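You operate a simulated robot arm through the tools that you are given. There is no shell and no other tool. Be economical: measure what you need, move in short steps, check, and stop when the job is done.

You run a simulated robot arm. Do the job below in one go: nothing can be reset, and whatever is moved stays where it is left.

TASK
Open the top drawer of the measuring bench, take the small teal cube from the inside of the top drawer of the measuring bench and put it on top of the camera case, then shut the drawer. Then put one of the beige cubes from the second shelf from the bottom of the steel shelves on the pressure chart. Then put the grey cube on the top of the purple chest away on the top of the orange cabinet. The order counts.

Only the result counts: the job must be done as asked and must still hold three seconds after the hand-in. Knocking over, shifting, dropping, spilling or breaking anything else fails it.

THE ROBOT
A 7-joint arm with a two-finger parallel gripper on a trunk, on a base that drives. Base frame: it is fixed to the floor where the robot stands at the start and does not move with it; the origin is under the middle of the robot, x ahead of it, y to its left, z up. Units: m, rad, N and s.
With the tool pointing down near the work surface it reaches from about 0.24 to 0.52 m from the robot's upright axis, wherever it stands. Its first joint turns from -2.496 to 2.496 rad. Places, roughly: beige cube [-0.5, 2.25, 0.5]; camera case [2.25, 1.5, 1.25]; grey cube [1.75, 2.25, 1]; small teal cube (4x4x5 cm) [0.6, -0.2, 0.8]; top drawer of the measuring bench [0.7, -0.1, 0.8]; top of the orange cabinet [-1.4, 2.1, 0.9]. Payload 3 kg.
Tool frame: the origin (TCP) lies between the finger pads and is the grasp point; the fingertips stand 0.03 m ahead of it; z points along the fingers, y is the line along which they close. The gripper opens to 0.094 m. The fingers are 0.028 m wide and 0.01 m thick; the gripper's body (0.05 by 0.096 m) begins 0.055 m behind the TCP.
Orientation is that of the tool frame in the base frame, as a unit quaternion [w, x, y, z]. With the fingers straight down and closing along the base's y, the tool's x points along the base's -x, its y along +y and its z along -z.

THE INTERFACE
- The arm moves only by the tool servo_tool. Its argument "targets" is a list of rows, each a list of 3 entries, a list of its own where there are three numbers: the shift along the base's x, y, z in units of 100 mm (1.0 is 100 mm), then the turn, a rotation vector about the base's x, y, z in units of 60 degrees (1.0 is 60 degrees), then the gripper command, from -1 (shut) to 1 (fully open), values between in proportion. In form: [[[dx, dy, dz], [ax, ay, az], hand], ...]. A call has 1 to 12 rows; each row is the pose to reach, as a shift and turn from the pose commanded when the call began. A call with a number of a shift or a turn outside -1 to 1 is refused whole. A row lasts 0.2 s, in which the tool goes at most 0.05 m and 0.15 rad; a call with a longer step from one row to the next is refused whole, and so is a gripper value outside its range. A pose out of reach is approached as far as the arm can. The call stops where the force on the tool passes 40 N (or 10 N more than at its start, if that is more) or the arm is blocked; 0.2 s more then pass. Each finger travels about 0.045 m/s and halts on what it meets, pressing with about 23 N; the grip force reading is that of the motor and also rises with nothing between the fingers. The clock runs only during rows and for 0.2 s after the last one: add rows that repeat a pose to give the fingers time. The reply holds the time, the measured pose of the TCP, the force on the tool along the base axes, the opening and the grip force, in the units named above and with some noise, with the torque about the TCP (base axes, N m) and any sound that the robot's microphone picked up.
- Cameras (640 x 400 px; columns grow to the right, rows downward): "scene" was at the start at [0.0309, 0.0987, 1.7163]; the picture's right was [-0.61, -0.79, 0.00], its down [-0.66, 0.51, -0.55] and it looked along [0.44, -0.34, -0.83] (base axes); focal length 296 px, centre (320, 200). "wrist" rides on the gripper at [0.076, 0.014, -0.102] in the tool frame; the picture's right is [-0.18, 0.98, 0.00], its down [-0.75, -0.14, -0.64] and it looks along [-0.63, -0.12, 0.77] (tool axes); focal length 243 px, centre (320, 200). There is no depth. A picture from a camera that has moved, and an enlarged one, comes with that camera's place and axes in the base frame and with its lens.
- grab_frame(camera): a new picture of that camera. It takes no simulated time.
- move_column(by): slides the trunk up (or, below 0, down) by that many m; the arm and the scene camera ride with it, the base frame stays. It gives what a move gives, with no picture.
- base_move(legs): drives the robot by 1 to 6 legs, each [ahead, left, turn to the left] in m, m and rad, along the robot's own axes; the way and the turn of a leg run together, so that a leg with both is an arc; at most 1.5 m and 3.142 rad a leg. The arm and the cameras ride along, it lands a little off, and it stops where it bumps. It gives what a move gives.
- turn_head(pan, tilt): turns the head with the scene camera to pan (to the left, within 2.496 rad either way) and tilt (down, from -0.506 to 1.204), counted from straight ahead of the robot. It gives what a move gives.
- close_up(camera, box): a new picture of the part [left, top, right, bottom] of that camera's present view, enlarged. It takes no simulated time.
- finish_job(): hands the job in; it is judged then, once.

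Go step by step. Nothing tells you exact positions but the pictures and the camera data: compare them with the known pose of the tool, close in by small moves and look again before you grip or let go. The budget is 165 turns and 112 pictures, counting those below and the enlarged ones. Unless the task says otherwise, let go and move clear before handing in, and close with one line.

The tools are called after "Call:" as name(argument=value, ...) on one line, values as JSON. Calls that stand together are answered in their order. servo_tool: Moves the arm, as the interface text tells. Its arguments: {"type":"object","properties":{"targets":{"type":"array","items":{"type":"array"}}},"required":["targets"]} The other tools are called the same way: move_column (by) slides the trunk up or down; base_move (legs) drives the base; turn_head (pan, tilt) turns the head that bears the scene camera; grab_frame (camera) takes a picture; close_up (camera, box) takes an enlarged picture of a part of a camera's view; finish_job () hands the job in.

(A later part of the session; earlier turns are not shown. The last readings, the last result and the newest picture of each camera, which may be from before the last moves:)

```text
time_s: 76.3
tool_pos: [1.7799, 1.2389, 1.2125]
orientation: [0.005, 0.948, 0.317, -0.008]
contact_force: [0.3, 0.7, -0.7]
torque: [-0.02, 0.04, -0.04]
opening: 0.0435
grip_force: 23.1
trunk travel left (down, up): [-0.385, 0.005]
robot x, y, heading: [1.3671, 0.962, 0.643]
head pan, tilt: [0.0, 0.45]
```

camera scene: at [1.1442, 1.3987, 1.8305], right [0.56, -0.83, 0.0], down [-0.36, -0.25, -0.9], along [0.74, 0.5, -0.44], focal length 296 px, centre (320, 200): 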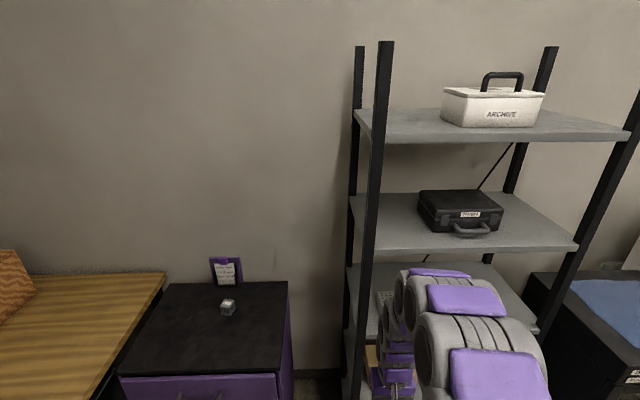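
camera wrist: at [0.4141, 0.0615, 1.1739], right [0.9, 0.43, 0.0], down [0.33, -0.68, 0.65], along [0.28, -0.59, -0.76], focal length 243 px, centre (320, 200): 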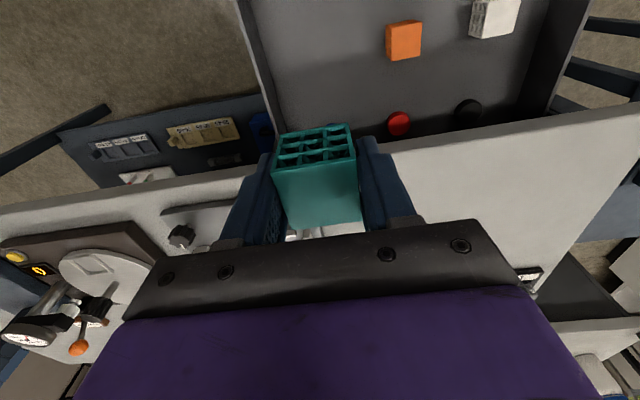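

The half-turn worked. Now I pitch the hand up to horizontal, facing the rack, while rising and moving slightly ahead.

Call:
servo_tool(targets=[[[0.1, 0.075, 0.17], [0.075, -0.1, 0], -1], [[0.2, 0.15, 0.34], [0.15, -0.199, 0], -1], [[0.3, 0.225, 0.5], [0.225, -0.299, 0], -1], [[0.4, 0.3, 0.67], [0.3, -0.399, 0], -1], [[0.5, 0.375, 0.84], [0.376, -0.498, 0], -1], [[0.6, 0.45, 1.0], [0.451, -0.598, 0], -1]])

Call:
servo_tool(targets=[[[0.1, 0.075, 0.17], [0.075, -0.1, 0], -1], [[0.2, 0.15, 0.34], [0.15, -0.199, 0], -1], [[0.3, 0.225, 0.5], [0.225, -0.299, 0], -1], [[0.4, 0.3, 0.67], [0.3, -0.399, 0], -1], [[0.5, 0.375, 0.84], [0.376, -0.498, 0], -1], [[0.6, 0.45, 1.0], [0.451, -0.598, 0], -1], [[0.6, 0.45, 1.0], [0.451, -0.598, 0], -1]])

Call:
grab_frame(camera="wrist")

Call:
grab_frame(camera="scene")

```text
time_s: 77.8
tool_pos: [1.8408, 1.2804, 1.3138]
orientation: [-0.119, 0.88, 0.293, 0.356]
contact_force: [-0.7, 0.5, -0.3]
torque: [-0.02, 0.01, -0.01]
opening: 0.0435
grip_force: 23.1
trunk travel left (down, up): [-0.385, 0.005]
robot x, y, heading: [1.371, 0.9611, 0.642]
head pan, tilt: [0.0, 0.45]
```

```text
time_s: 79.3
tool_pos: [1.8981, 1.3305, 1.4131]
orientation: [-0.222, 0.677, 0.225, 0.665]
contact_force: [0.3, 0.4, -0.2]
torque: [0.03, 0.0, -0.04]
opening: 0.0435
grip_force: 23.2
trunk travel left (down, up): [-0.385, 0.005]
robot x, y, heading: [1.3701, 0.963, 0.64]
head pan, tilt: [0.0, 0.45]
```

```text
80 pictures are left
camera wrist: at [1.8266, 1.2577, 1.4931], right [0.59, -0.79, -0.19], down [-0.61, -0.28, -0.74], along [0.53, 0.55, -0.64], focal length 243 px, centre (320, 200)
```

wrist: 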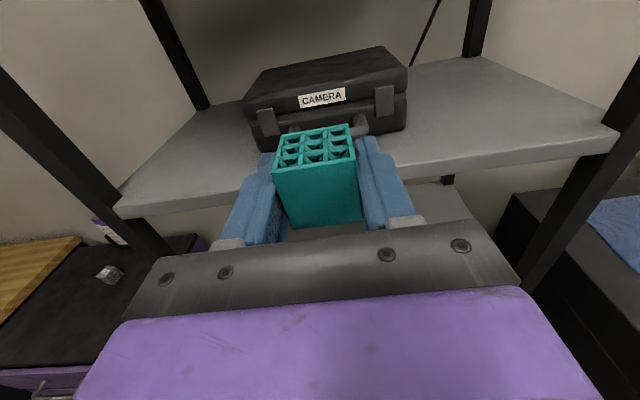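

```text
79 pictures are left
camera scene: at [1.3332, 1.1204, 1.9701], right [0.6, -0.8, 0.0], down [-0.35, -0.26, -0.9], along [0.72, 0.54, -0.44], focal length 296 px, centre (320, 200)
```

scene: 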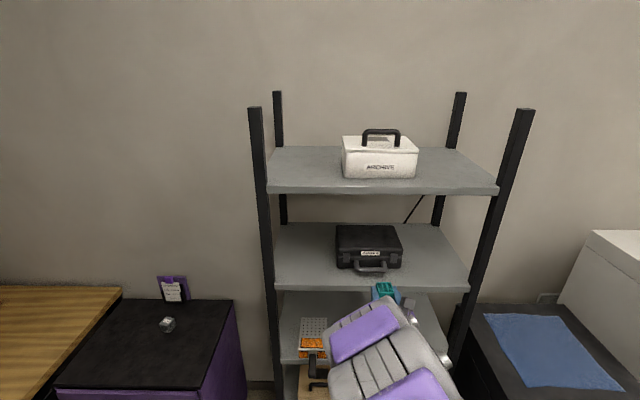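

The hand is horizontal with the cube in view. I raise to clear the case and drive forward 0.17 m.

Call:
servo_tool(targets=[[[0, 0, 0.2], [0, 0, 0], -1], [[0, 0, 0.4], [0, 0, 0], -1], [[0, 0, 0.6], [0, 0, 0], -1], [[0, 0, 0.6], [0, 0, 0], -1]])

Call:
base_move(legs=[[0.17, 0, 0]])

Call:
grab_frame(camera="wrist")

Call:
grab_frame(camera="scene")

```text
time_s: 80.3
tool_pos: [1.9009, 1.3267, 1.4728]
orientation: [-0.223, 0.677, 0.225, 0.664]
contact_force: [-0.5, 0.1, -0.2]
torque: [-0.01, 0.01, 0.0]
opening: 0.0433
grip_force: 23.4
trunk travel left (down, up): [-0.385, 0.005]
robot x, y, heading: [1.3706, 0.9626, 0.645]
head pan, tilt: [0.0, 0.45]
```

```text
time_s: 81.8
tool_pos: [2.0365, 1.4252, 1.4722]
orientation: [-0.222, 0.677, 0.224, 0.665]
contact_force: [0.3, 0.0, -0.7]
torque: [0.01, -0.01, 0.02]
opening: 0.0435
grip_force: 22.9
trunk travel left (down, up): [-0.385, 0.005]
robot x, y, heading: [1.5, 1.0581, 0.644]
head pan, tilt: [0.0, 0.45]
```

```text
78 pictures are left
camera wrist: at [1.9652, 1.3534, 1.5512], right [0.59, -0.79, -0.19], down [-0.61, -0.28, -0.74], along [0.53, 0.55, -0.65], focal length 243 px, centre (320, 200)
```

wrist: 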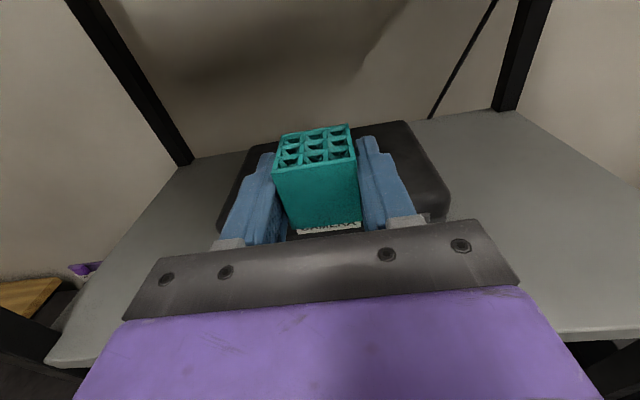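

```text
77 pictures are left
camera scene: at [1.4726, 1.2153, 1.9705], right [0.6, -0.8, 0.0], down [-0.35, -0.26, -0.9], along [0.72, 0.54, -0.44], focal length 296 px, centre (320, 200)
```

scene: 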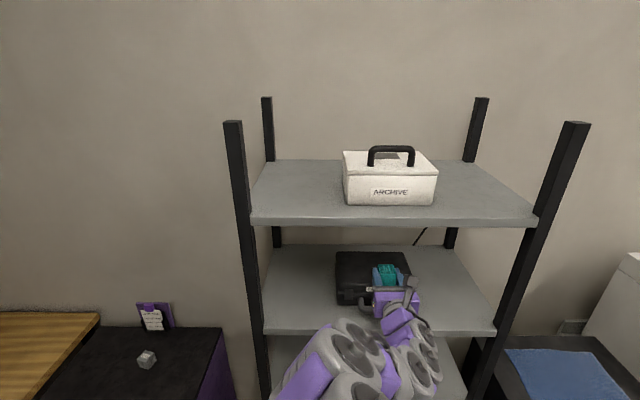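

The case corners agree with my estimate. I move the cube over the case top, then lower stepwise while watching the force.

Call:
servo_tool(targets=[[[0.12, 0.15, 0], [0, 0, 0], -1], [[0.25, 0.3, 0], [0, 0, 0], -1], [[0.38, 0.45, 0], [0, 0, 0], -1], [[0.5, 0.59, 0], [0, 0, 0], -1], [[0.5, 0.59, -0.15], [0, 0, 0], -1], [[0.5, 0.59, -0.3], [0, 0, 0], -1], [[0.5, 0.59, -0.3], [0, 0, 0], -1]])

Call:
grab_frame(camera="wrist")

Call:
close_up(camera="scene", box=[300, 220, 460, 320])

```text
time_s: 83.4
tool_pos: [2.085, 1.4833, 1.443]
orientation: [-0.222, 0.677, 0.223, 0.665]
contact_force: [0.1, -0.2, -0.1]
torque: [-0.01, 0.02, -0.02]
opening: 0.0434
grip_force: 23.0
trunk travel left (down, up): [-0.385, 0.005]
robot x, y, heading: [1.5044, 1.062, 0.642]
head pan, tilt: [0.0, 0.45]
```

```text
76 pictures are left
camera wrist: at [2.0128, 1.4105, 1.5215], right [0.59, -0.79, -0.19], down [-0.61, -0.28, -0.74], along [0.53, 0.55, -0.64], focal length 243 px, centre (320, 200)
```

wrist: 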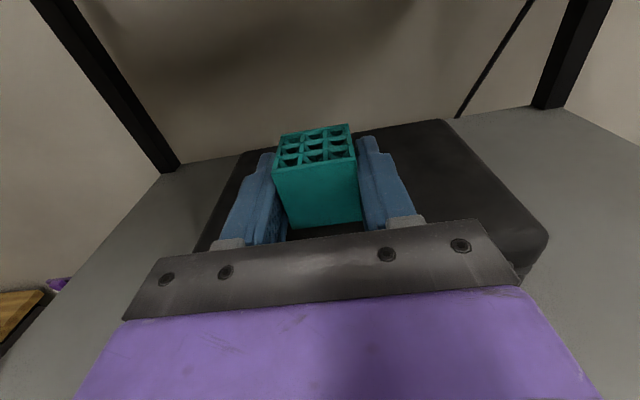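

```text
4.00 times, centred on (380, 270) of scene
camera zoom: at [1.472, 1.2154, 1.9705], right [0.6, -0.8, 0.0], down [-0.35, -0.26, -0.9], along [0.72, 0.54, -0.44], focal length 1183 px, centre (80, -80)
```

zoom: 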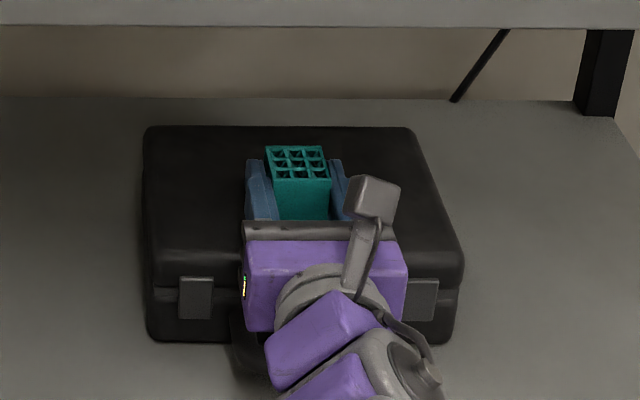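

I lower in small steps until contact.

Call:
servo_tool(targets=[[[0, 0, -0.05], [0, 0, 0], -1], [[0, 0, -0.1], [0, 0, 0], -1], [[0, 0, -0.1], [0, 0, 0], -1]])

Call:
servo_tool(targets=[[[0, 0, -0.04], [0, 0, 0], -1], [[0, 0, -0.04], [0, 0, 0], -1]])

Call:
servo_tool(targets=[[[0, 0, -0.04], [0, 0, 0], -1], [[0, 0, -0.04], [0, 0, 0], -1]])

```text
time_s: 84.2
tool_pos: [2.0846, 1.4839, 1.4323]
orientation: [-0.222, 0.677, 0.224, 0.665]
contact_force: [0.1, -0.1, -0.3]
torque: [0.02, -0.01, -0.02]
opening: 0.0432
grip_force: 23.4
trunk travel left (down, up): [-0.385, 0.005]
robot x, y, heading: [1.5031, 1.0576, 0.64]
head pan, tilt: [0.0, 0.45]
```

```text
time_s: 84.8
tool_pos: [2.0851, 1.4839, 1.4287]
orientation: [-0.223, 0.677, 0.225, 0.665]
contact_force: [-1.1, -0.5, 0.1]
torque: [-0.02, -0.01, 0.01]
opening: 0.0432
grip_force: 23.3
trunk travel left (down, up): [-0.385, 0.005]
robot x, y, heading: [1.4996, 1.0642, 0.639]
head pan, tilt: [0.0, 0.45]
```

```text
time_s: 85.4
tool_pos: [2.0846, 1.4836, 1.4247]
orientation: [-0.224, 0.676, 0.225, 0.665]
contact_force: [1.8, 0.8, 4.8]
torque: [-0.02, -0.17, 0.03]
opening: 0.0434
grip_force: 23.3
trunk travel left (down, up): [-0.385, 0.005]
robot x, y, heading: [1.5023, 1.065, 0.637]
head pan, tilt: [0.0, 0.45]
```

Contact is at the cube (torque says ahead of the TCP). I open the fingers and check.

Call:
servo_tool(targets=[[[0, 0, 0], [0, 0, 0], -0.06], [[0, 0, 0], [0, 0, 0], 0.1], [[0, 0, 0], [0, 0, 0], 0.4], [[0, 0, 0], [0, 0, 0], 0.4], [[0, 0, 0], [0, 0, 0], 0.4]])

Call:
grab_frame(camera="wrist")

```text
time_s: 86.6
tool_pos: [2.0851, 1.4834, 1.4241]
orientation: [-0.223, 0.677, 0.224, 0.665]
contact_force: [-0.2, 0.6, 1.2]
torque: [0.04, 0.01, -0.01]
opening: 0.0658
grip_force: 0.1
trunk travel left (down, up): [-0.385, 0.005]
robot x, y, heading: [1.5001, 1.0623, 0.639]
head pan, tilt: [0.0, 0.45]
```

```text
74 pictures are left
camera wrist: at [2.0133, 1.4112, 1.5041], right [0.59, -0.79, -0.19], down [-0.61, -0.28, -0.74], along [0.53, 0.55, -0.64], focal length 243 px, centre (320, 200)
```

wrist: 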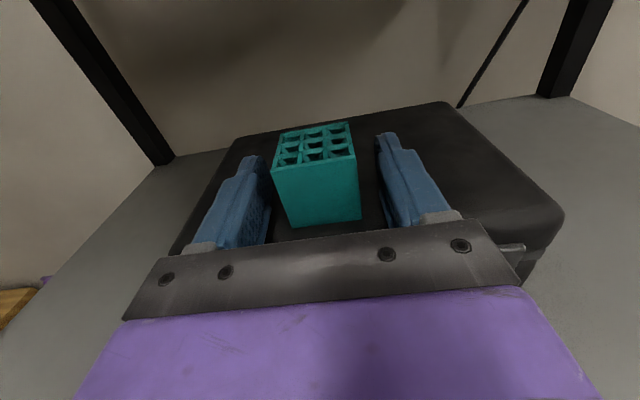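

The cube rests on the case. I retreat straight back with the base.

Call:
servo_tool(targets=[[[0, 0, 0.03], [0, 0, 0], 0.4]])

Call:
base_move(legs=[[-0.35, 0, 0]])

Call:
close_up(camera="scene", box=[260, 180, 500, 330])

```text
time_s: 87.0
tool_pos: [2.0836, 1.4837, 1.4291]
orientation: [-0.222, 0.678, 0.224, 0.664]
contact_force: [1.3, 0.1, -1.2]
torque: [-0.02, 0.01, 0.02]
opening: 0.0657
grip_force: 0.0
trunk travel left (down, up): [-0.385, 0.005]
robot x, y, heading: [1.5015, 1.0624, 0.643]
head pan, tilt: [0.0, 0.45]
```

```text
time_s: 89.2
tool_pos: [1.8089, 1.2722, 1.4287]
orientation: [-0.22, 0.678, 0.221, 0.666]
contact_force: [-0.1, -0.3, 0.2]
torque: [0.02, 0.02, -0.03]
opening: 0.0657
grip_force: 0.1
trunk travel left (down, up): [-0.385, 0.005]
robot x, y, heading: [1.2258, 0.8591, 0.63]
head pan, tilt: [0.0, 0.45]
```

```text
2.67 times, centred on (380, 255) of scene
camera zoom: at [1.1958, 1.0097, 1.9706], right [0.59, -0.81, 0.0], down [-0.35, -0.26, -0.9], along [0.73, 0.53, -0.44], focal length 788 px, centre (160, 53)
```

zoom: 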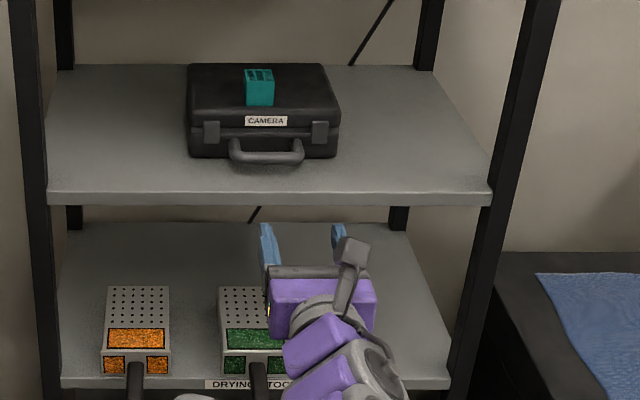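

The teal cube sits well on the camera case. Now back to the bench to shut the drawer: I drive back and turn to face the drawer.

Call:
base_move(legs=[[-1.02, 0.74, 0], [0, 0, -1.564]])

Call:
move_column(by=-0.38)

Call:
servo_tool(targets=[[[0, 0, -0.2], [0, 0, 0], -0.5], [[0, 0, -0.4], [0, 0, 0], -1], [[0, 0, -0.6], [0, 0, 0], -1], [[0, 0, -0.8], [0, 0, 0], -1], [[0, 0, -1.0], [0, 0, 0], -1], [[0, 0, -1.0], [0, 0, 0], -1]])

Call:
grab_frame(camera="wrist")

```text
time_s: 99.4
tool_pos: [0.3798, 0.2621, 1.4295]
orientation: [0.311, 0.638, -0.319, 0.628]
contact_force: [1.2, 0.2, 0.0]
torque: [-0.03, 0.0, 0.0]
opening: 0.0659
grip_force: 0.1
trunk travel left (down, up): [-0.385, 0.005]
robot x, y, heading: [-0.0442, 0.8381, -0.926]
head pan, tilt: [0.0, 0.45]
```

```text
time_s: 103.1
tool_pos: [0.3783, 0.2638, 1.0504]
orientation: [0.31, 0.638, -0.317, 0.629]
contact_force: [0.8, -0.6, -0.7]
torque: [-0.01, 0.02, -0.02]
opening: 0.0658
grip_force: 0.1
trunk travel left (down, up): [-0.005, 0.385]
robot x, y, heading: [-0.0454, 0.8383, -0.922]
head pan, tilt: [0.0, 0.45]
```

```text
time_s: 104.5
tool_pos: [0.3764, 0.2642, 0.9507]
orientation: [0.31, 0.638, -0.317, 0.629]
contact_force: [-0.1, 0.3, 0.2]
torque: [-0.01, -0.02, -0.01]
opening: 0.0001
grip_force: 22.8
trunk travel left (down, up): [-0.005, 0.385]
robot x, y, heading: [-0.0488, 0.8393, -0.926]
head pan, tilt: [0.0, 0.45]
```

```text
72 pictures are left
camera wrist: at [0.3045, 0.3356, 1.0296], right [-0.78, -0.59, -0.19], down [-0.28, 0.61, -0.74], along [0.55, -0.53, -0.64], focal length 243 px, centre (320, 200)
```

wrist: 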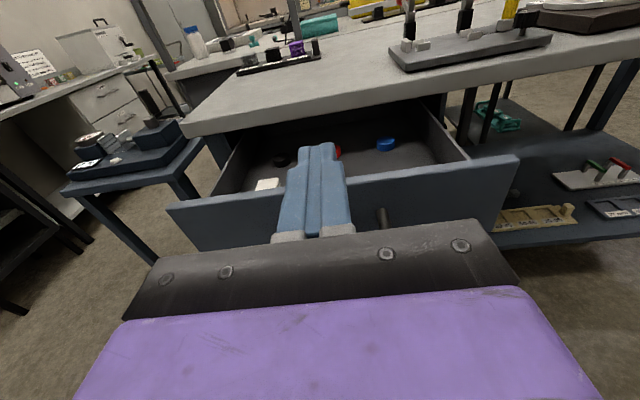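

Drawer front in view. I lower another 0.165 m to handle height.

Call:
servo_tool(targets=[[[0, 0, -0.2], [0, 0, 0], -1], [[0, 0, -0.4], [0, 0, 0], -1], [[0, 0, -0.6], [0, 0, 0], -1], [[0, 0, -0.8], [0, 0, 0], -1], [[0, 0, -0.8], [0, 0, 0], -1]])

Call:
servo_tool(targets=[[[0, 0, -0.2], [0, 0, 0], -1], [[0, 0, -0.4], [0, 0, 0], -1], [[0, 0, -0.6], [0, 0, 0], -1], [[0, 0, -0.83], [0, 0, 0], -1], [[0, 0, -0.83], [0, 0, 0], -1]])

Call:
grab_frame(camera="wrist")

Call:
turn_head(pan=0.3, tilt=0.8)

Call:
grab_frame(camera="scene")

```text
time_s: 105.7
tool_pos: [0.376, 0.2629, 0.8711]
orientation: [0.311, 0.637, -0.318, 0.629]
contact_force: [-0.1, 0.2, -0.7]
torque: [-0.01, -0.01, -0.01]
opening: 0.0002
grip_force: 23.5
trunk travel left (down, up): [-0.005, 0.385]
robot x, y, heading: [-0.0426, 0.8358, -0.924]
head pan, tilt: [0.0, 0.45]
```

```text
time_s: 106.9
tool_pos: [0.3773, 0.2642, 0.7865]
orientation: [0.31, 0.638, -0.317, 0.63]
contact_force: [0.7, 0.0, 0.6]
torque: [-0.04, -0.02, 0.01]
opening: 0.0001
grip_force: 23.1
trunk travel left (down, up): [-0.005, 0.385]
robot x, y, heading: [-0.045, 0.8396, -0.923]
head pan, tilt: [0.0, 0.45]
```

```text
71 pictures are left
camera wrist: at [0.3042, 0.3351, 0.8657], right [-0.78, -0.59, -0.19], down [-0.28, 0.61, -0.74], along [0.56, -0.53, -0.64], focal length 243 px, centre (320, 200)
```

wrist: 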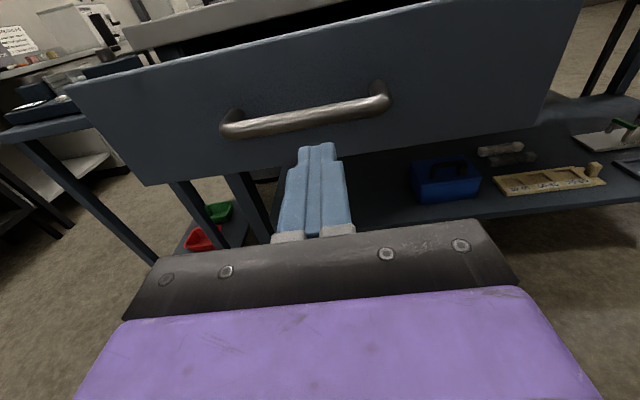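

```text
time_s: 107.7
tool_pos: [0.3758, 0.2638, 0.7864]
orientation: [0.31, 0.638, -0.317, 0.63]
contact_force: [-0.3, -0.7, 0.2]
torque: [-0.01, 0.02, 0.04]
opening: 0.0001
grip_force: 22.7
trunk travel left (down, up): [-0.005, 0.385]
robot x, y, heading: [-0.0442, 0.8341, -0.925]
head pan, tilt: [0.3, 0.799]
```

```text
70 pictures are left
camera scene: at [0.1168, 0.8971, 1.5602], right [-0.58, -0.81, 0.0], down [-0.58, 0.42, -0.7], along [0.57, -0.41, -0.72], focal length 296 px, centre (320, 200)
```

scene: 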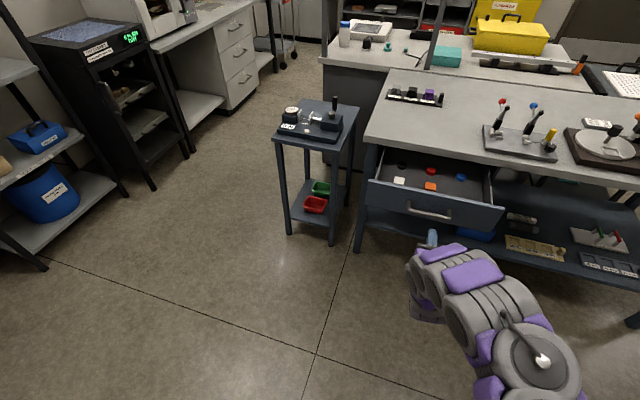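

The closed fingertips aim at the bar's middle. I push by driving forward.

Call:
base_move(legs=[[0.15, 0, -0.008]])

Call:
grab_frame(camera="wrist")

```text
time_s: 109.1
tool_pos: [0.4618, 0.1412, 0.7877]
orientation: [0.312, 0.637, -0.319, 0.629]
contact_force: [-0.2, 0.0, 0.5]
torque: [-0.02, 0.02, 0.02]
opening: 0.0
grip_force: 23.3
trunk travel left (down, up): [-0.005, 0.385]
robot x, y, heading: [0.0429, 0.7199, -0.929]
head pan, tilt: [0.3, 0.799]
```

```text
69 pictures are left
camera wrist: at [0.3908, 0.2143, 0.8657], right [-0.79, -0.59, -0.19], down [-0.28, 0.61, -0.74], along [0.55, -0.53, -0.64], focal length 243 px, centre (320, 200)
```

wrist: 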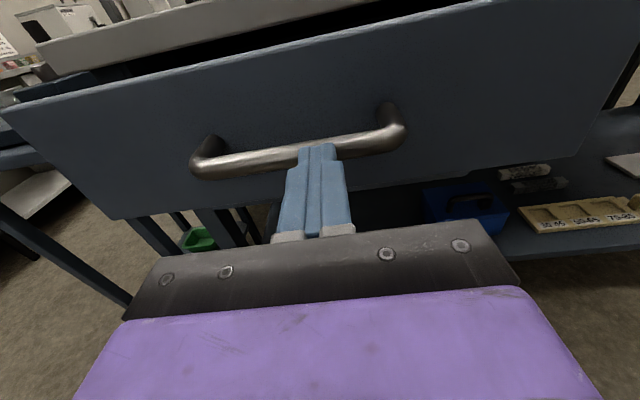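

It's pushing well. I continue until the drawer is shut.

Call:
base_move(legs=[[0.18, 0, 0]])

Call:
grab_frame(camera="wrist")

```text
time_s: 110.5
tool_pos: [0.554, 0.02, 0.7887]
orientation: [0.313, 0.637, -0.318, 0.629]
contact_force: [-9.7, 13.3, 9.6]
torque: [-0.24, -0.15, -0.07]
opening: 0.0001
grip_force: 23.1
trunk travel left (down, up): [-0.005, 0.385]
robot x, y, heading: [0.14, 0.5892, -0.925]
head pan, tilt: [0.3, 0.799]
stopped in leg 1: the force on the tool passed its limit at 208 N (the readings are from after the stop); the commanded pose is now the measured one
```

```text
68 pictures are left
camera wrist: at [0.4814, 0.0923, 0.8665], right [-0.79, -0.59, -0.19], down [-0.28, 0.61, -0.74], along [0.55, -0.53, -0.64], focal length 243 px, centre (320, 200)
```

wrist: 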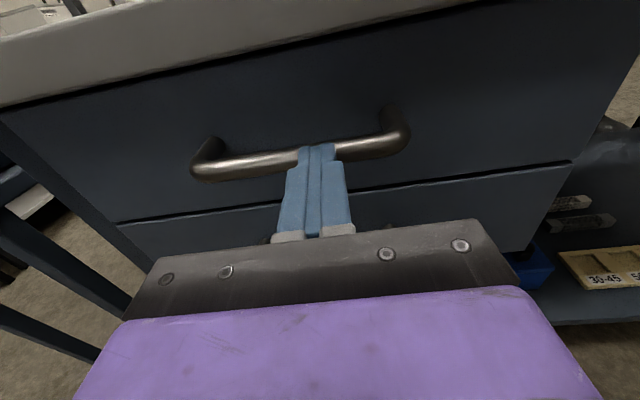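

The drawer looks flush. I back off, verify, and turn toward the steel shelves.

Call:
base_move(legs=[[-0.35, 0, 0]])

Call:
grab_frame(camera="scene")

Call:
base_move(legs=[[0, 0, 1.57]])

Call:
turn_head(pan=1.2, tilt=0.5)

Call:
grab_frame(camera="scene")

```text
time_s: 112.8
tool_pos: [0.3425, 0.2955, 0.786]
orientation: [0.315, 0.637, -0.322, 0.626]
contact_force: [0.2, 0.9, 0.6]
torque: [0.01, 0.0, -0.02]
opening: 0.0
grip_force: 23.1
trunk travel left (down, up): [-0.005, 0.385]
robot x, y, heading: [-0.0683, 0.8733, -0.934]
head pan, tilt: [0.3, 0.799]
```

```text
67 pictures are left
camera scene: at [0.0954, 0.9285, 1.5601], right [-0.59, -0.8, 0.0], down [-0.58, 0.43, -0.7], along [0.56, -0.41, -0.72], focal length 296 px, centre (320, 200)
```

scene: 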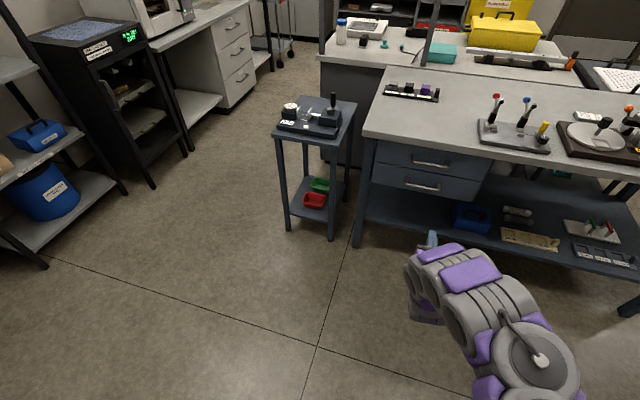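

```text
time_s: 117.2
tool_pos: [0.4841, 1.3112, 0.7874]
orientation: [-0.236, 0.671, 0.239, 0.66]
contact_force: [-0.1, 0.6, 0.0]
torque: [0.0, 0.02, 0.0]
opening: 0.0003
grip_force: 22.9
trunk travel left (down, up): [-0.005, 0.385]
robot x, y, heading: [-0.0714, 0.8718, 0.69]
head pan, tilt: [0.3, 0.799]
```

```text
time_s: 118.3
tool_pos: [0.484, 1.3104, 0.789]
orientation: [-0.238, 0.67, 0.241, 0.66]
contact_force: [0.5, -0.2, -0.7]
torque: [0.02, -0.04, -0.01]
opening: 0.0
grip_force: 23.4
trunk travel left (down, up): [-0.005, 0.385]
robot x, y, heading: [-0.0703, 0.8748, 0.685]
head pan, tilt: [1.201, 0.499]
```

```text
66 pictures are left
camera scene: at [-0.2053, 1.0511, 1.5862], right [0.95, 0.31, 0.0], down [0.15, -0.46, -0.88], along [-0.27, 0.83, -0.48], focal length 296 px, centre (320, 200)
```

scene: 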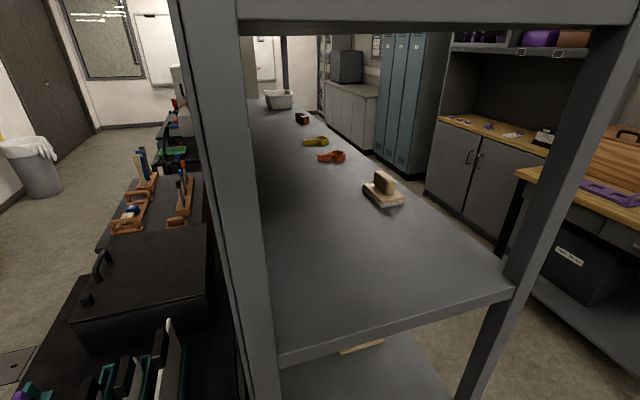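

The drawer is shut. The steel shelves are the long unit whose open side faces the aisle to the right; I drive to the aisle's mouth and look in.

Call:
base_move(legs=[[1.05, -0.05, -0.05]])

Call:
turn_head(pan=1.57, tilt=0.5)

Call:
grab_frame(camera="scene")

Call:
turn_head(pan=2.2, tilt=0.7)

Call:
grab_frame(camera="scene")

```text
time_s: 123.8
tool_pos: [1.3551, 1.8944, 0.7883]
orientation: [-0.225, 0.675, 0.227, 0.666]
contact_force: [0.9, -0.3, 0.8]
torque: [-0.01, 0.03, -0.03]
opening: 0.0
grip_force: 23.3
trunk travel left (down, up): [-0.005, 0.385]
robot x, y, heading: [0.7873, 1.4776, 0.645]
head pan, tilt: [1.201, 0.499]
```

```text
time_s: 124.6
tool_pos: [1.3536, 1.8923, 0.7898]
orientation: [-0.224, 0.674, 0.226, 0.667]
contact_force: [0.0, 0.3, -0.7]
torque: [0.0, 0.03, 0.02]
opening: 0.0
grip_force: 22.7
trunk travel left (down, up): [-0.005, 0.385]
robot x, y, heading: [0.7835, 1.4791, 0.641]
head pan, tilt: [1.571, 0.499]
```

```text
65 pictures are left
camera scene: at [0.6256, 1.6488, 1.5863], right [0.8, 0.6, 0.0], down [0.29, -0.38, -0.88], along [-0.53, 0.7, -0.48], focal length 296 px, centre (320, 200)
```

scene: 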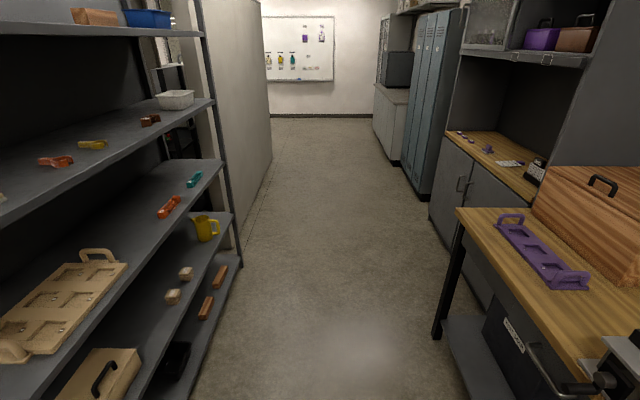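

```text
time_s: 125.6
tool_pos: [1.3537, 1.8923, 0.7895]
orientation: [-0.224, 0.675, 0.226, 0.666]
contact_force: [1.4, 1.1, 0.3]
torque: [-0.02, 0.02, -0.01]
opening: 0.0001
grip_force: 22.7
trunk travel left (down, up): [-0.005, 0.385]
robot x, y, heading: [0.7903, 1.4772, 0.646]
head pan, tilt: [2.201, 0.7]
```

```text
64 pictures are left
camera scene: at [0.599, 1.6008, 1.5687], right [0.29, 0.96, 0.0], down [0.61, -0.19, -0.77], along [-0.73, 0.22, -0.64], focal length 296 px, centre (320, 200)
```

scene: 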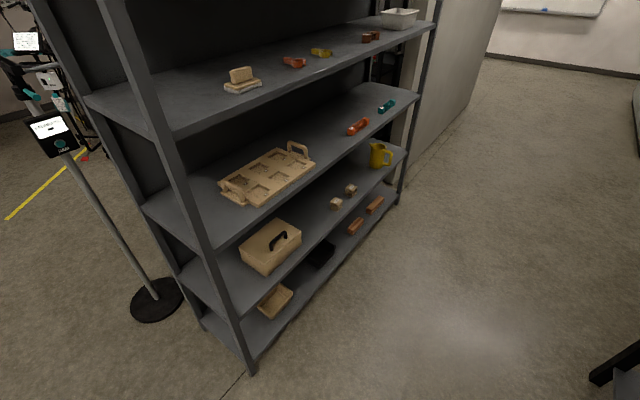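

The two beige cubes sit on the second shelf from the bottom, near [-0.56, 2.04, 0.5] and [-0.66, 2.16, 0.5]. I still need to find the pressure chart, so I check the counters here.

Call:
turn_head(pan=0.9, tilt=0.5)

Call:
grab_frame(camera="scene")

Call:
turn_head(pan=0.0, tilt=0.5)

Call:
grab_frame(camera="scene")

Call:
turn_head(pan=-0.9, tilt=0.4)

Call:
grab_frame(camera="scene")

```text
time_s: 127.1
tool_pos: [1.3528, 1.8944, 0.7896]
orientation: [-0.226, 0.674, 0.227, 0.666]
contact_force: [0.1, 0.3, 0.0]
torque: [0.03, 0.02, -0.03]
opening: 0.0
grip_force: 23.7
trunk travel left (down, up): [-0.005, 0.385]
robot x, y, heading: [0.788, 1.4797, 0.643]
head pan, tilt: [0.901, 0.499]
```

```text
63 pictures are left
camera scene: at [0.6825, 1.6671, 1.5861], right [1.0, -0.02, 0.0], down [-0.01, -0.48, -0.88], along [0.02, 0.88, -0.48], focal length 296 px, centre (320, 200)
```

scene: 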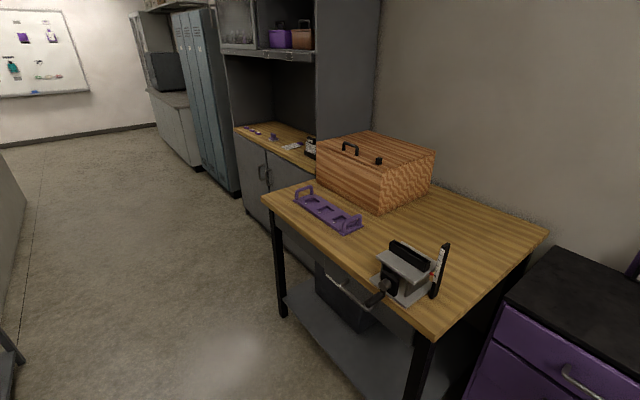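

```text
time_s: 128.3
tool_pos: [1.3524, 1.8933, 0.7902]
orientation: [-0.224, 0.675, 0.226, 0.666]
contact_force: [0.0, 0.7, -0.4]
torque: [-0.02, 0.02, -0.02]
opening: 0.0
grip_force: 23.0
trunk travel left (down, up): [-0.005, 0.385]
robot x, y, heading: [0.7827, 1.4783, 0.645]
head pan, tilt: [0.0, 0.499]
```

```text
62 pictures are left
camera scene: at [0.7531, 1.631, 1.5861], right [0.6, -0.8, 0.0], down [-0.38, -0.29, -0.88], along [0.7, 0.53, -0.48], focal length 296 px, centre (320, 200)
```

scene: 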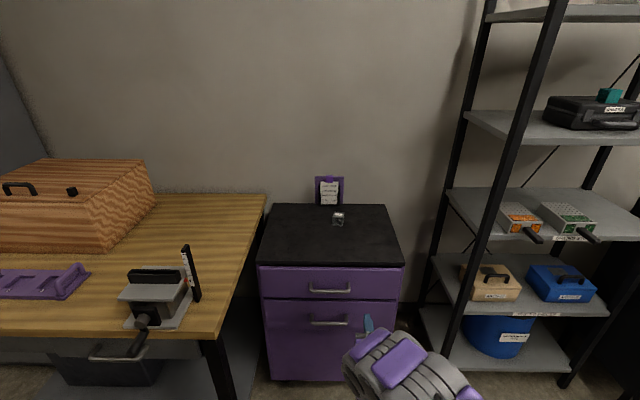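

```text
time_s: 129.5
tool_pos: [1.3536, 1.8928, 0.7888]
orientation: [-0.224, 0.675, 0.226, 0.665]
contact_force: [-0.1, 0.1, -0.4]
torque: [0.03, 0.01, 0.03]
opening: 0.0
grip_force: 23.4
trunk travel left (down, up): [-0.005, 0.385]
robot x, y, heading: [0.7863, 1.477, 0.641]
head pan, tilt: [-0.901, 0.4]
```

```text
61 pictures are left
camera scene: at [0.7702, 1.5528, 1.5954], right [-0.25, -0.97, 0.0], down [-0.38, 0.1, -0.92], along [0.89, -0.23, -0.39], focal length 296 px, centre (320, 200)
```

scene: 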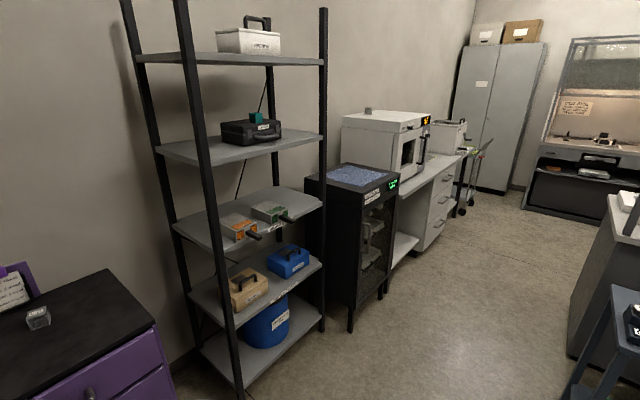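

I look closer at candidate sheets: the cabinet counter, and later the far side.

Call:
turn_head(pan=1.2, tilt=0.35)

Call:
close_up(camera="scene", box=[240, 100, 480, 250])

Call:
turn_head(pan=-1.5, tilt=0.4)

Call:
close_up(camera="scene", box=[0, 0, 640, 400])

```text
time_s: 131.5
tool_pos: [1.3541, 1.8921, 0.7904]
orientation: [-0.225, 0.673, 0.227, 0.667]
contact_force: [0.4, -0.1, 1.2]
torque: [-0.03, 0.01, 0.05]
opening: 0.0
grip_force: 22.3
trunk travel left (down, up): [-0.005, 0.385]
robot x, y, heading: [0.7893, 1.4756, 0.646]
head pan, tilt: [1.201, 0.351]
```

```text
2.67 times, centred on (360, 175) of scene
camera zoom: at [0.655, 1.6658, 1.5999], right [0.96, 0.27, 0.0], down [0.09, -0.33, -0.94], along [-0.26, 0.9, -0.35], focal length 788 px, centre (213, 267)
```

zoom: 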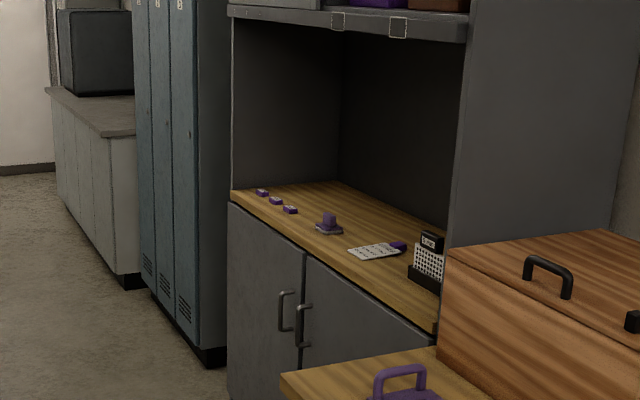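

```text
time_s: 133.9
tool_pos: [1.354, 1.8925, 0.7897]
orientation: [-0.225, 0.674, 0.226, 0.666]
contact_force: [0.9, -0.1, -0.2]
torque: [0.01, 0.04, 0.02]
opening: 0.0003
grip_force: 22.2
trunk travel left (down, up): [-0.005, 0.385]
robot x, y, heading: [0.7847, 1.4818, 0.648]
head pan, tilt: [-1.499, 0.4]
```

```text
1.00 times, centred on (320, 200) of scene (not enlarged: the box is as wide or as high as the picture)
camera zoom: at [0.7415, 1.5062, 1.5955], right [-0.75, -0.66, 0.0], down [-0.26, 0.29, -0.92], along [0.61, -0.69, -0.39], focal length 296 px, centre (320, 200)
```

zoom: 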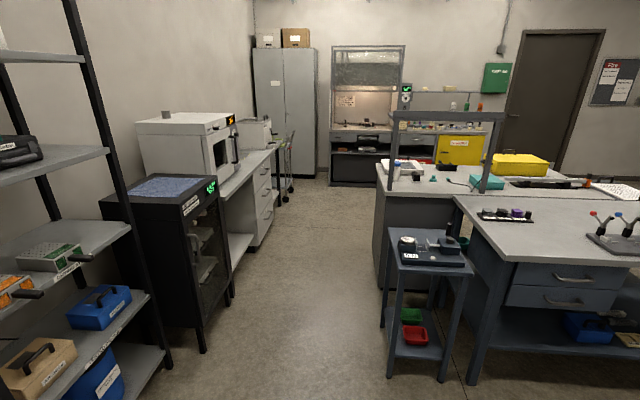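

No chart for certain yet. I'll turn around toward the shelves (heading −t) at the aisle's mouth, then scan the counter and the other side from there.

Call:
base_move(legs=[[0, 0, 3.13]])

Call:
turn_head(pan=-2.2, tilt=0.5)

Call:
servo_tool(targets=[[[0.1, 0.08, 0], [0.075, -0.1, 0], -1], [[0.2, 0.16, 0], [0.15, -0.2, 0], -1], [[0.3, 0.24, 0], [0.22, -0.3, 0], -1], [[0.4, 0.32, 0], [0.3, -0.4, 0], -1], [[0.5, 0.4, 0], [0.37, -0.5, 0], 0], [[0.6, 0.48, 0], [0.446, -0.603, 0], 0.5], [[0.6, 0.48, 0], [0.446, -0.603, 0], 0.5]])

Call:
grab_frame(camera="wrist")

```text
time_s: 141.7
tool_pos: [0.2234, 1.0546, 0.7899]
orientation: [-0.664, -0.233, 0.672, -0.231]
contact_force: [0.1, 0.5, -0.3]
torque: [-0.02, -0.01, 0.0]
opening: 0.0003
grip_force: 23.2
trunk travel left (down, up): [-0.005, 0.385]
robot x, y, heading: [0.7883, 1.4783, -2.477]
head pan, tilt: [-1.499, 0.4]
```

```text
time_s: 142.7
tool_pos: [0.2242, 1.0562, 0.791]
orientation: [-0.664, -0.232, 0.672, -0.23]
contact_force: [-0.1, -0.4, 0.1]
torque: [-0.01, -0.02, 0.01]
opening: 0.0
grip_force: 22.9
trunk travel left (down, up): [-0.005, 0.385]
robot x, y, heading: [0.787, 1.478, -2.482]
head pan, tilt: [-2.201, 0.499]
```

```text
time_s: 144.3
tool_pos: [0.2841, 1.105, 0.7906]
orientation: [-0.355, -0.294, 0.878, -0.13]
contact_force: [-0.7, 1.0, 0.6]
torque: [0.0, 0.02, 0.02]
opening: 0.0671
grip_force: 0.1
trunk travel left (down, up): [-0.005, 0.385]
robot x, y, heading: [0.7856, 1.4771, -2.484]
head pan, tilt: [-2.201, 0.499]
```

```text
58 pictures are left
camera wrist: at [0.2879, 1.1281, 0.9187], right [-0.49, 0.86, -0.15], down [0.87, 0.49, -0.07], along [0.02, -0.16, -0.99], focal length 243 px, centre (320, 200)
```

wrist: 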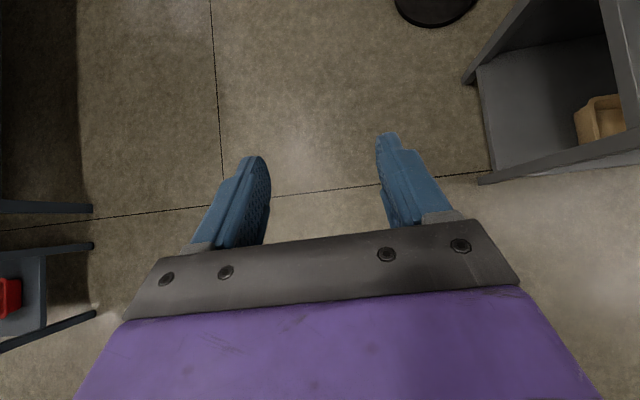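

The hand is now at 45° down toward the shelf side. I test how low the arm reaches here in free space.

Call:
servo_tool(targets=[[[0, 0, -0.25], [0, 0, 0], 0.5], [[0, 0, -0.5], [0, 0, 0], 0.5], [[0, 0, -0.75], [0, 0, 0], 0.5], [[0, 0, -1.0], [0, 0, 0], 0.5]])

Call:
servo_tool(targets=[[[0, 0, -0.25], [0, 0, 0], 0.5], [[0, 0, -0.5], [0, 0, 0], 0.5], [[0, 0, -0.75], [0, 0, 0], 0.5], [[0, 0, -1.0], [0, 0, 0], 0.5]])

Call:
servo_tool(targets=[[[0, 0, -0.25], [0, 0, 0], 0.5], [[0, 0, -0.5], [0, 0, 0], 0.5], [[0, 0, -0.75], [0, 0, 0], 0.5], [[0, 0, -1.0], [0, 0, 0], 0.5]])

Call:
turn_head(pan=-1.0, tilt=0.7)

Call:
grab_frame(camera="scene")

```text
time_s: 145.3
tool_pos: [0.2828, 1.1038, 0.6903]
orientation: [-0.355, -0.295, 0.877, -0.131]
contact_force: [-0.6, -0.1, -0.6]
torque: [0.0, -0.04, -0.02]
opening: 0.0703
grip_force: 0.0
trunk travel left (down, up): [-0.005, 0.385]
robot x, y, heading: [0.7839, 1.4808, -2.48]
head pan, tilt: [-2.201, 0.499]
```

```text
time_s: 146.3
tool_pos: [0.2821, 1.1038, 0.5923]
orientation: [-0.356, -0.294, 0.877, -0.132]
contact_force: [-0.1, 0.0, 0.6]
torque: [-0.01, -0.01, 0.02]
opening: 0.0705
grip_force: 0.0
trunk travel left (down, up): [-0.005, 0.385]
robot x, y, heading: [0.784, 1.4748, -2.479]
head pan, tilt: [-2.201, 0.499]
```

```text
time_s: 147.5
tool_pos: [0.4166, 0.968, 0.4982]
orientation: [-0.285, -0.429, 0.811, -0.276]
contact_force: [0.3, -0.8, 0.2]
torque: [-0.01, 0.02, -0.06]
opening: 0.0705
grip_force: 0.2
out of reach, approached as far as the arm can: row 1, 2, 3
trunk travel left (down, up): [-0.005, 0.385]
robot x, y, heading: [0.7865, 1.4789, -2.482]
head pan, tilt: [-2.201, 0.499]
stopped in row 4: the arm was blocked; the commanded pose is now the measured one
```

```text
time_s: 148.9
tool_pos: [0.4147, 0.9685, 0.4968]
orientation: [-0.284, -0.428, 0.812, -0.278]
contact_force: [-0.1, 0.1, 0.2]
torque: [-0.02, 0.0, 0.01]
opening: 0.0704
grip_force: 0.0
trunk travel left (down, up): [-0.005, 0.385]
robot x, y, heading: [0.7856, 1.4779, -2.483]
head pan, tilt: [-1.0, 0.7]
```

```text
57 pictures are left
camera scene: at [0.8133, 1.4113, 1.5685], right [0.33, 0.94, 0.0], down [0.61, -0.21, -0.76], along [-0.72, 0.26, -0.64], focal length 296 px, centre (320, 200)
```

scene: 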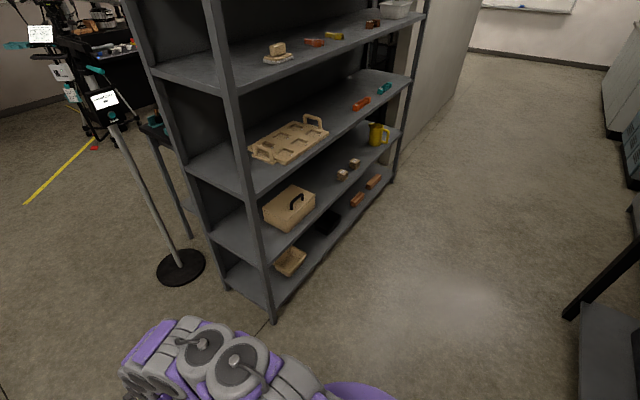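

The arm hit a wrist limit at 45° that low; a steeper hand should do. The cubes triangulate to about [-0.496, 2.02, 0.56] and [-0.586, 2.14, 0.56]. I restore the hand pose, steeper (60°).

Call:
servo_tool(targets=[[[-0.1, 0.1, 0.2], [0.02, 0.02, -0.06], 0.5], [[-0.2, 0.2, 0.4], [0.05, 0.05, -0.15], 0.5], [[-0.35, 0.35, 0.6], [0.08, 0.08, -0.25], 0.5], [[-0.5, 0.5, 0.8], [0.11, 0.1, -0.33], 0.5], [[-0.65, 0.65, 1.0], [0.134, 0.124, -0.382], 0.5], [[-0.65, 0.65, 1.0], [0.134, 0.124, -0.382], 0.5]])

Call:
servo_tool(targets=[[[-0.2, 0.2, 0.3], [0.05, -0.07, 0], 0.5], [[-0.4, 0.4, 0.6], [0.1, -0.14, 0], 0.5], [[-0.6, 0.6, 0.9], [0.149, -0.2, 0], 0.5], [[-0.6, 0.6, 0.9], [0.149, -0.2, 0], 0.5]])

```text
time_s: 150.3
tool_pos: [0.3488, 1.0351, 0.5973]
orientation: [-0.354, -0.294, 0.878, -0.131]
contact_force: [0.1, 0.3, -0.4]
torque: [-0.01, -0.03, 0.01]
opening: 0.0706
grip_force: 0.0
trunk travel left (down, up): [-0.005, 0.385]
robot x, y, heading: [0.7856, 1.4811, -2.477]
head pan, tilt: [-1.0, 0.7]
```

```text
time_s: 151.3
tool_pos: [0.2896, 1.0936, 0.6885]
orientation: [-0.236, -0.305, 0.918, -0.092]
contact_force: [0.7, -0.3, 0.3]
torque: [-0.01, 0.01, -0.02]
opening: 0.0706
grip_force: 0.1
trunk travel left (down, up): [-0.005, 0.385]
robot x, y, heading: [0.7834, 1.4781, -2.477]
head pan, tilt: [-1.0, 0.7]
```

Now I test lowering to z≈0.56 with the 60° hand, still in free space.

Call:
servo_tool(targets=[[[0, 0, -0.25], [0, 0, 0], 0.5], [[0, 0, -0.5], [0, 0, 0], 0.5], [[0, 0, -0.75], [0, 0, 0], 0.5], [[0, 0, -0.9], [0, 0, 0], 0.5]])

Call:
servo_tool(targets=[[[0, 0, -0.2], [0, 0, 0], 0.5], [[0, 0, -0.4], [0, 0, 0], 0.5]])

```text
time_s: 152.3
tool_pos: [0.2873, 1.094, 0.5991]
orientation: [-0.238, -0.305, 0.918, -0.091]
contact_force: [0.5, 0.6, 0.0]
torque: [-0.02, -0.01, 0.01]
opening: 0.0703
grip_force: 0.1
trunk travel left (down, up): [-0.005, 0.385]
robot x, y, heading: [0.7866, 1.4753, -2.485]
head pan, tilt: [-1.0, 0.7]
```

```text
time_s: 152.9
tool_pos: [0.2893, 1.0944, 0.5783]
orientation: [-0.237, -0.306, 0.917, -0.093]
contact_force: [0.5, -0.7, -0.5]
torque: [-0.01, 0.01, 0.01]
opening: 0.0705
grip_force: 0.1
out of reach, approached as far as the arm can: row 2
trunk travel left (down, up): [-0.005, 0.385]
robot x, y, heading: [0.7854, 1.4771, -2.479]
head pan, tilt: [-1.0, 0.7]
```

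The limit is about 0.578, enough for these cubes. I raise a little, back away 0.2 m, strafe along the shelf to the first cube, and look.

Call:
servo_tool(targets=[[[0, 0, 0.25], [0, 0, 0], 0.5], [[0, 0, 0.5], [0, 0, 0], 0.5], [[0, 0, 0.7], [0, 0, 0], 0.5]])

Call:
base_move(legs=[[-0.2, 0, -0.024], [0, -1.21, 0]])

Call:
grab_frame(camera="wrist")

Call:
turn_head(pan=0.0, tilt=0.7)

Call:
grab_frame(camera="scene")

```text
time_s: 153.7
tool_pos: [0.2902, 1.0938, 0.6497]
orientation: [-0.237, -0.305, 0.918, -0.092]
contact_force: [0.1, -0.4, 0.1]
torque: [0.03, 0.03, -0.01]
opening: 0.0705
grip_force: 0.1
trunk travel left (down, up): [-0.005, 0.385]
robot x, y, heading: [0.7892, 1.4795, -2.479]
head pan, tilt: [-1.0, 0.7]
```

```text
time_s: 161.0
tool_pos: [-0.2653, 2.1787, 0.6492]
orientation: [-0.238, -0.296, 0.921, -0.089]
contact_force: [0.6, -0.4, -0.2]
torque: [0.02, 0.04, -0.01]
opening: 0.0706
grip_force: 0.0
trunk travel left (down, up): [-0.005, 0.385]
robot x, y, heading: [0.236, 2.552, -2.496]
head pan, tilt: [-1.0, 0.7]
```

```text
56 pictures are left
camera wrist: at [-0.2884, 2.1823, 0.7763], right [-0.45, 0.89, -0.11], down [0.87, 0.46, 0.19], along [0.22, -0.01, -0.97], focal length 243 px, centre (320, 200)
```

wrist: 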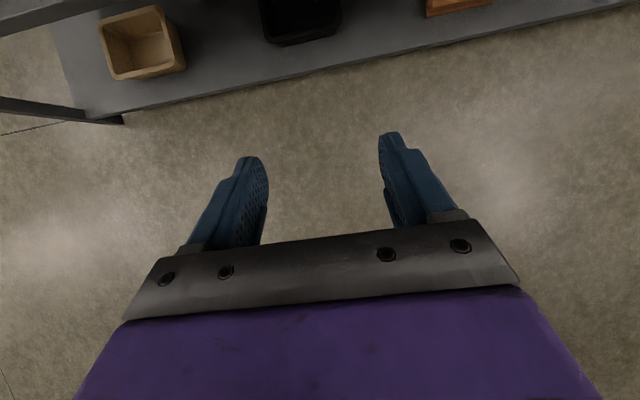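

```text
time_s: 162.2
tool_pos: [-0.2648, 2.1787, 0.6495]
orientation: [-0.238, -0.297, 0.92, -0.09]
contact_force: [0.9, 0.9, 0.4]
torque: [0.0, 0.01, -0.04]
opening: 0.0704
grip_force: 0.2
trunk travel left (down, up): [-0.005, 0.385]
robot x, y, heading: [0.2401, 2.5491, -2.506]
head pan, tilt: [0.0, 0.7]
```

```text
55 pictures are left
camera scene: at [0.2752, 2.4039, 1.5684], right [-0.6, 0.8, 0.0], down [0.52, 0.39, -0.76], along [-0.61, -0.46, -0.65], focal length 296 px, centre (320, 200)
```

scene: 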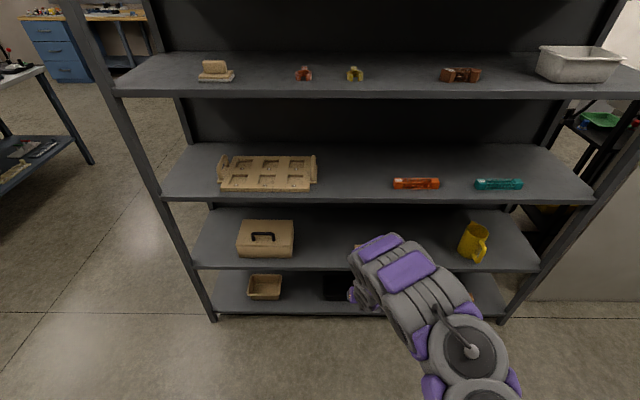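

The hand is in front of the first cube. I move ahead 0.14 m to bring it into the wrist view.

Call:
base_move(legs=[[0.15, 0, 0]])

Call:
grab_frame(camera="wrist")

```text
time_s: 163.6
tool_pos: [-0.386, 2.0882, 0.6489]
orientation: [-0.239, -0.297, 0.92, -0.09]
contact_force: [0.4, -0.4, -0.5]
torque: [0.03, 0.03, 0.02]
opening: 0.0705
grip_force: 0.1
trunk travel left (down, up): [-0.005, 0.385]
robot x, y, heading: [0.1177, 2.4601, -2.503]
head pan, tilt: [0.0, 0.7]
```

```text
54 pictures are left
camera wrist: at [-0.4073, 2.0929, 0.7772], right [-0.45, 0.89, -0.11], down [0.87, 0.46, 0.19], along [0.22, -0.01, -0.97], focal length 243 px, centre (320, 200)
```

wrist: 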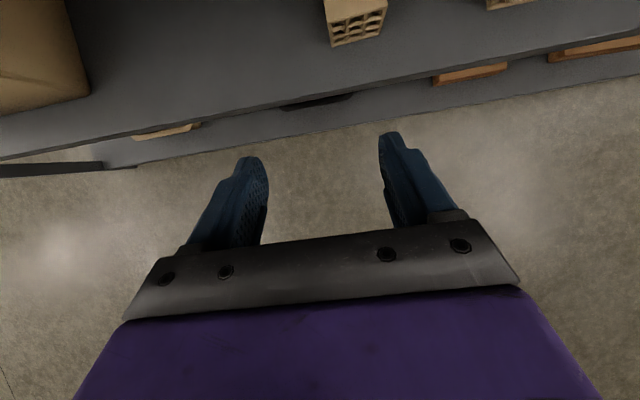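

The cube (about 4.5 cm wide) is at the top of the view, slightly to the right. I shift sideways and ahead and look again.

Call:
servo_tool(targets=[[[-0.25, -0.05, 0], [0, 0, 0], 0.8], [[-0.5, -0.1, 0], [0, 0, 0], 0.8], [[-0.77, -0.14, 0], [0, 0, 0], 0.8], [[-0.77, -0.14, 0], [0, 0, 0], 0.8]])

Call:
grab_frame(camera="wrist")

```text
time_s: 164.6
tool_pos: [-0.4616, 2.0764, 0.6507]
orientation: [-0.239, -0.297, 0.92, -0.09]
contact_force: [0.2, -0.3, 0.1]
torque: [0.0, 0.0, 0.0]
opening: 0.0847
grip_force: 0.0
trunk travel left (down, up): [-0.005, 0.385]
robot x, y, heading: [0.1157, 2.4598, -2.498]
head pan, tilt: [0.0, 0.7]
```

```text
53 pictures are left
camera wrist: at [-0.4841, 2.0813, 0.7781], right [-0.45, 0.89, -0.11], down [0.87, 0.46, 0.19], along [0.22, -0.01, -0.98], focal length 243 px, centre (320, 200)
```

wrist: 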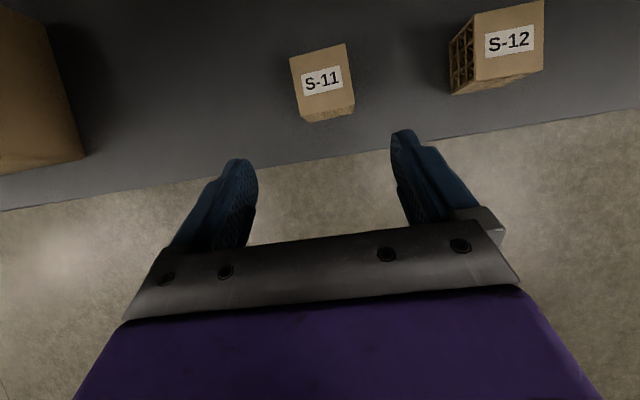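

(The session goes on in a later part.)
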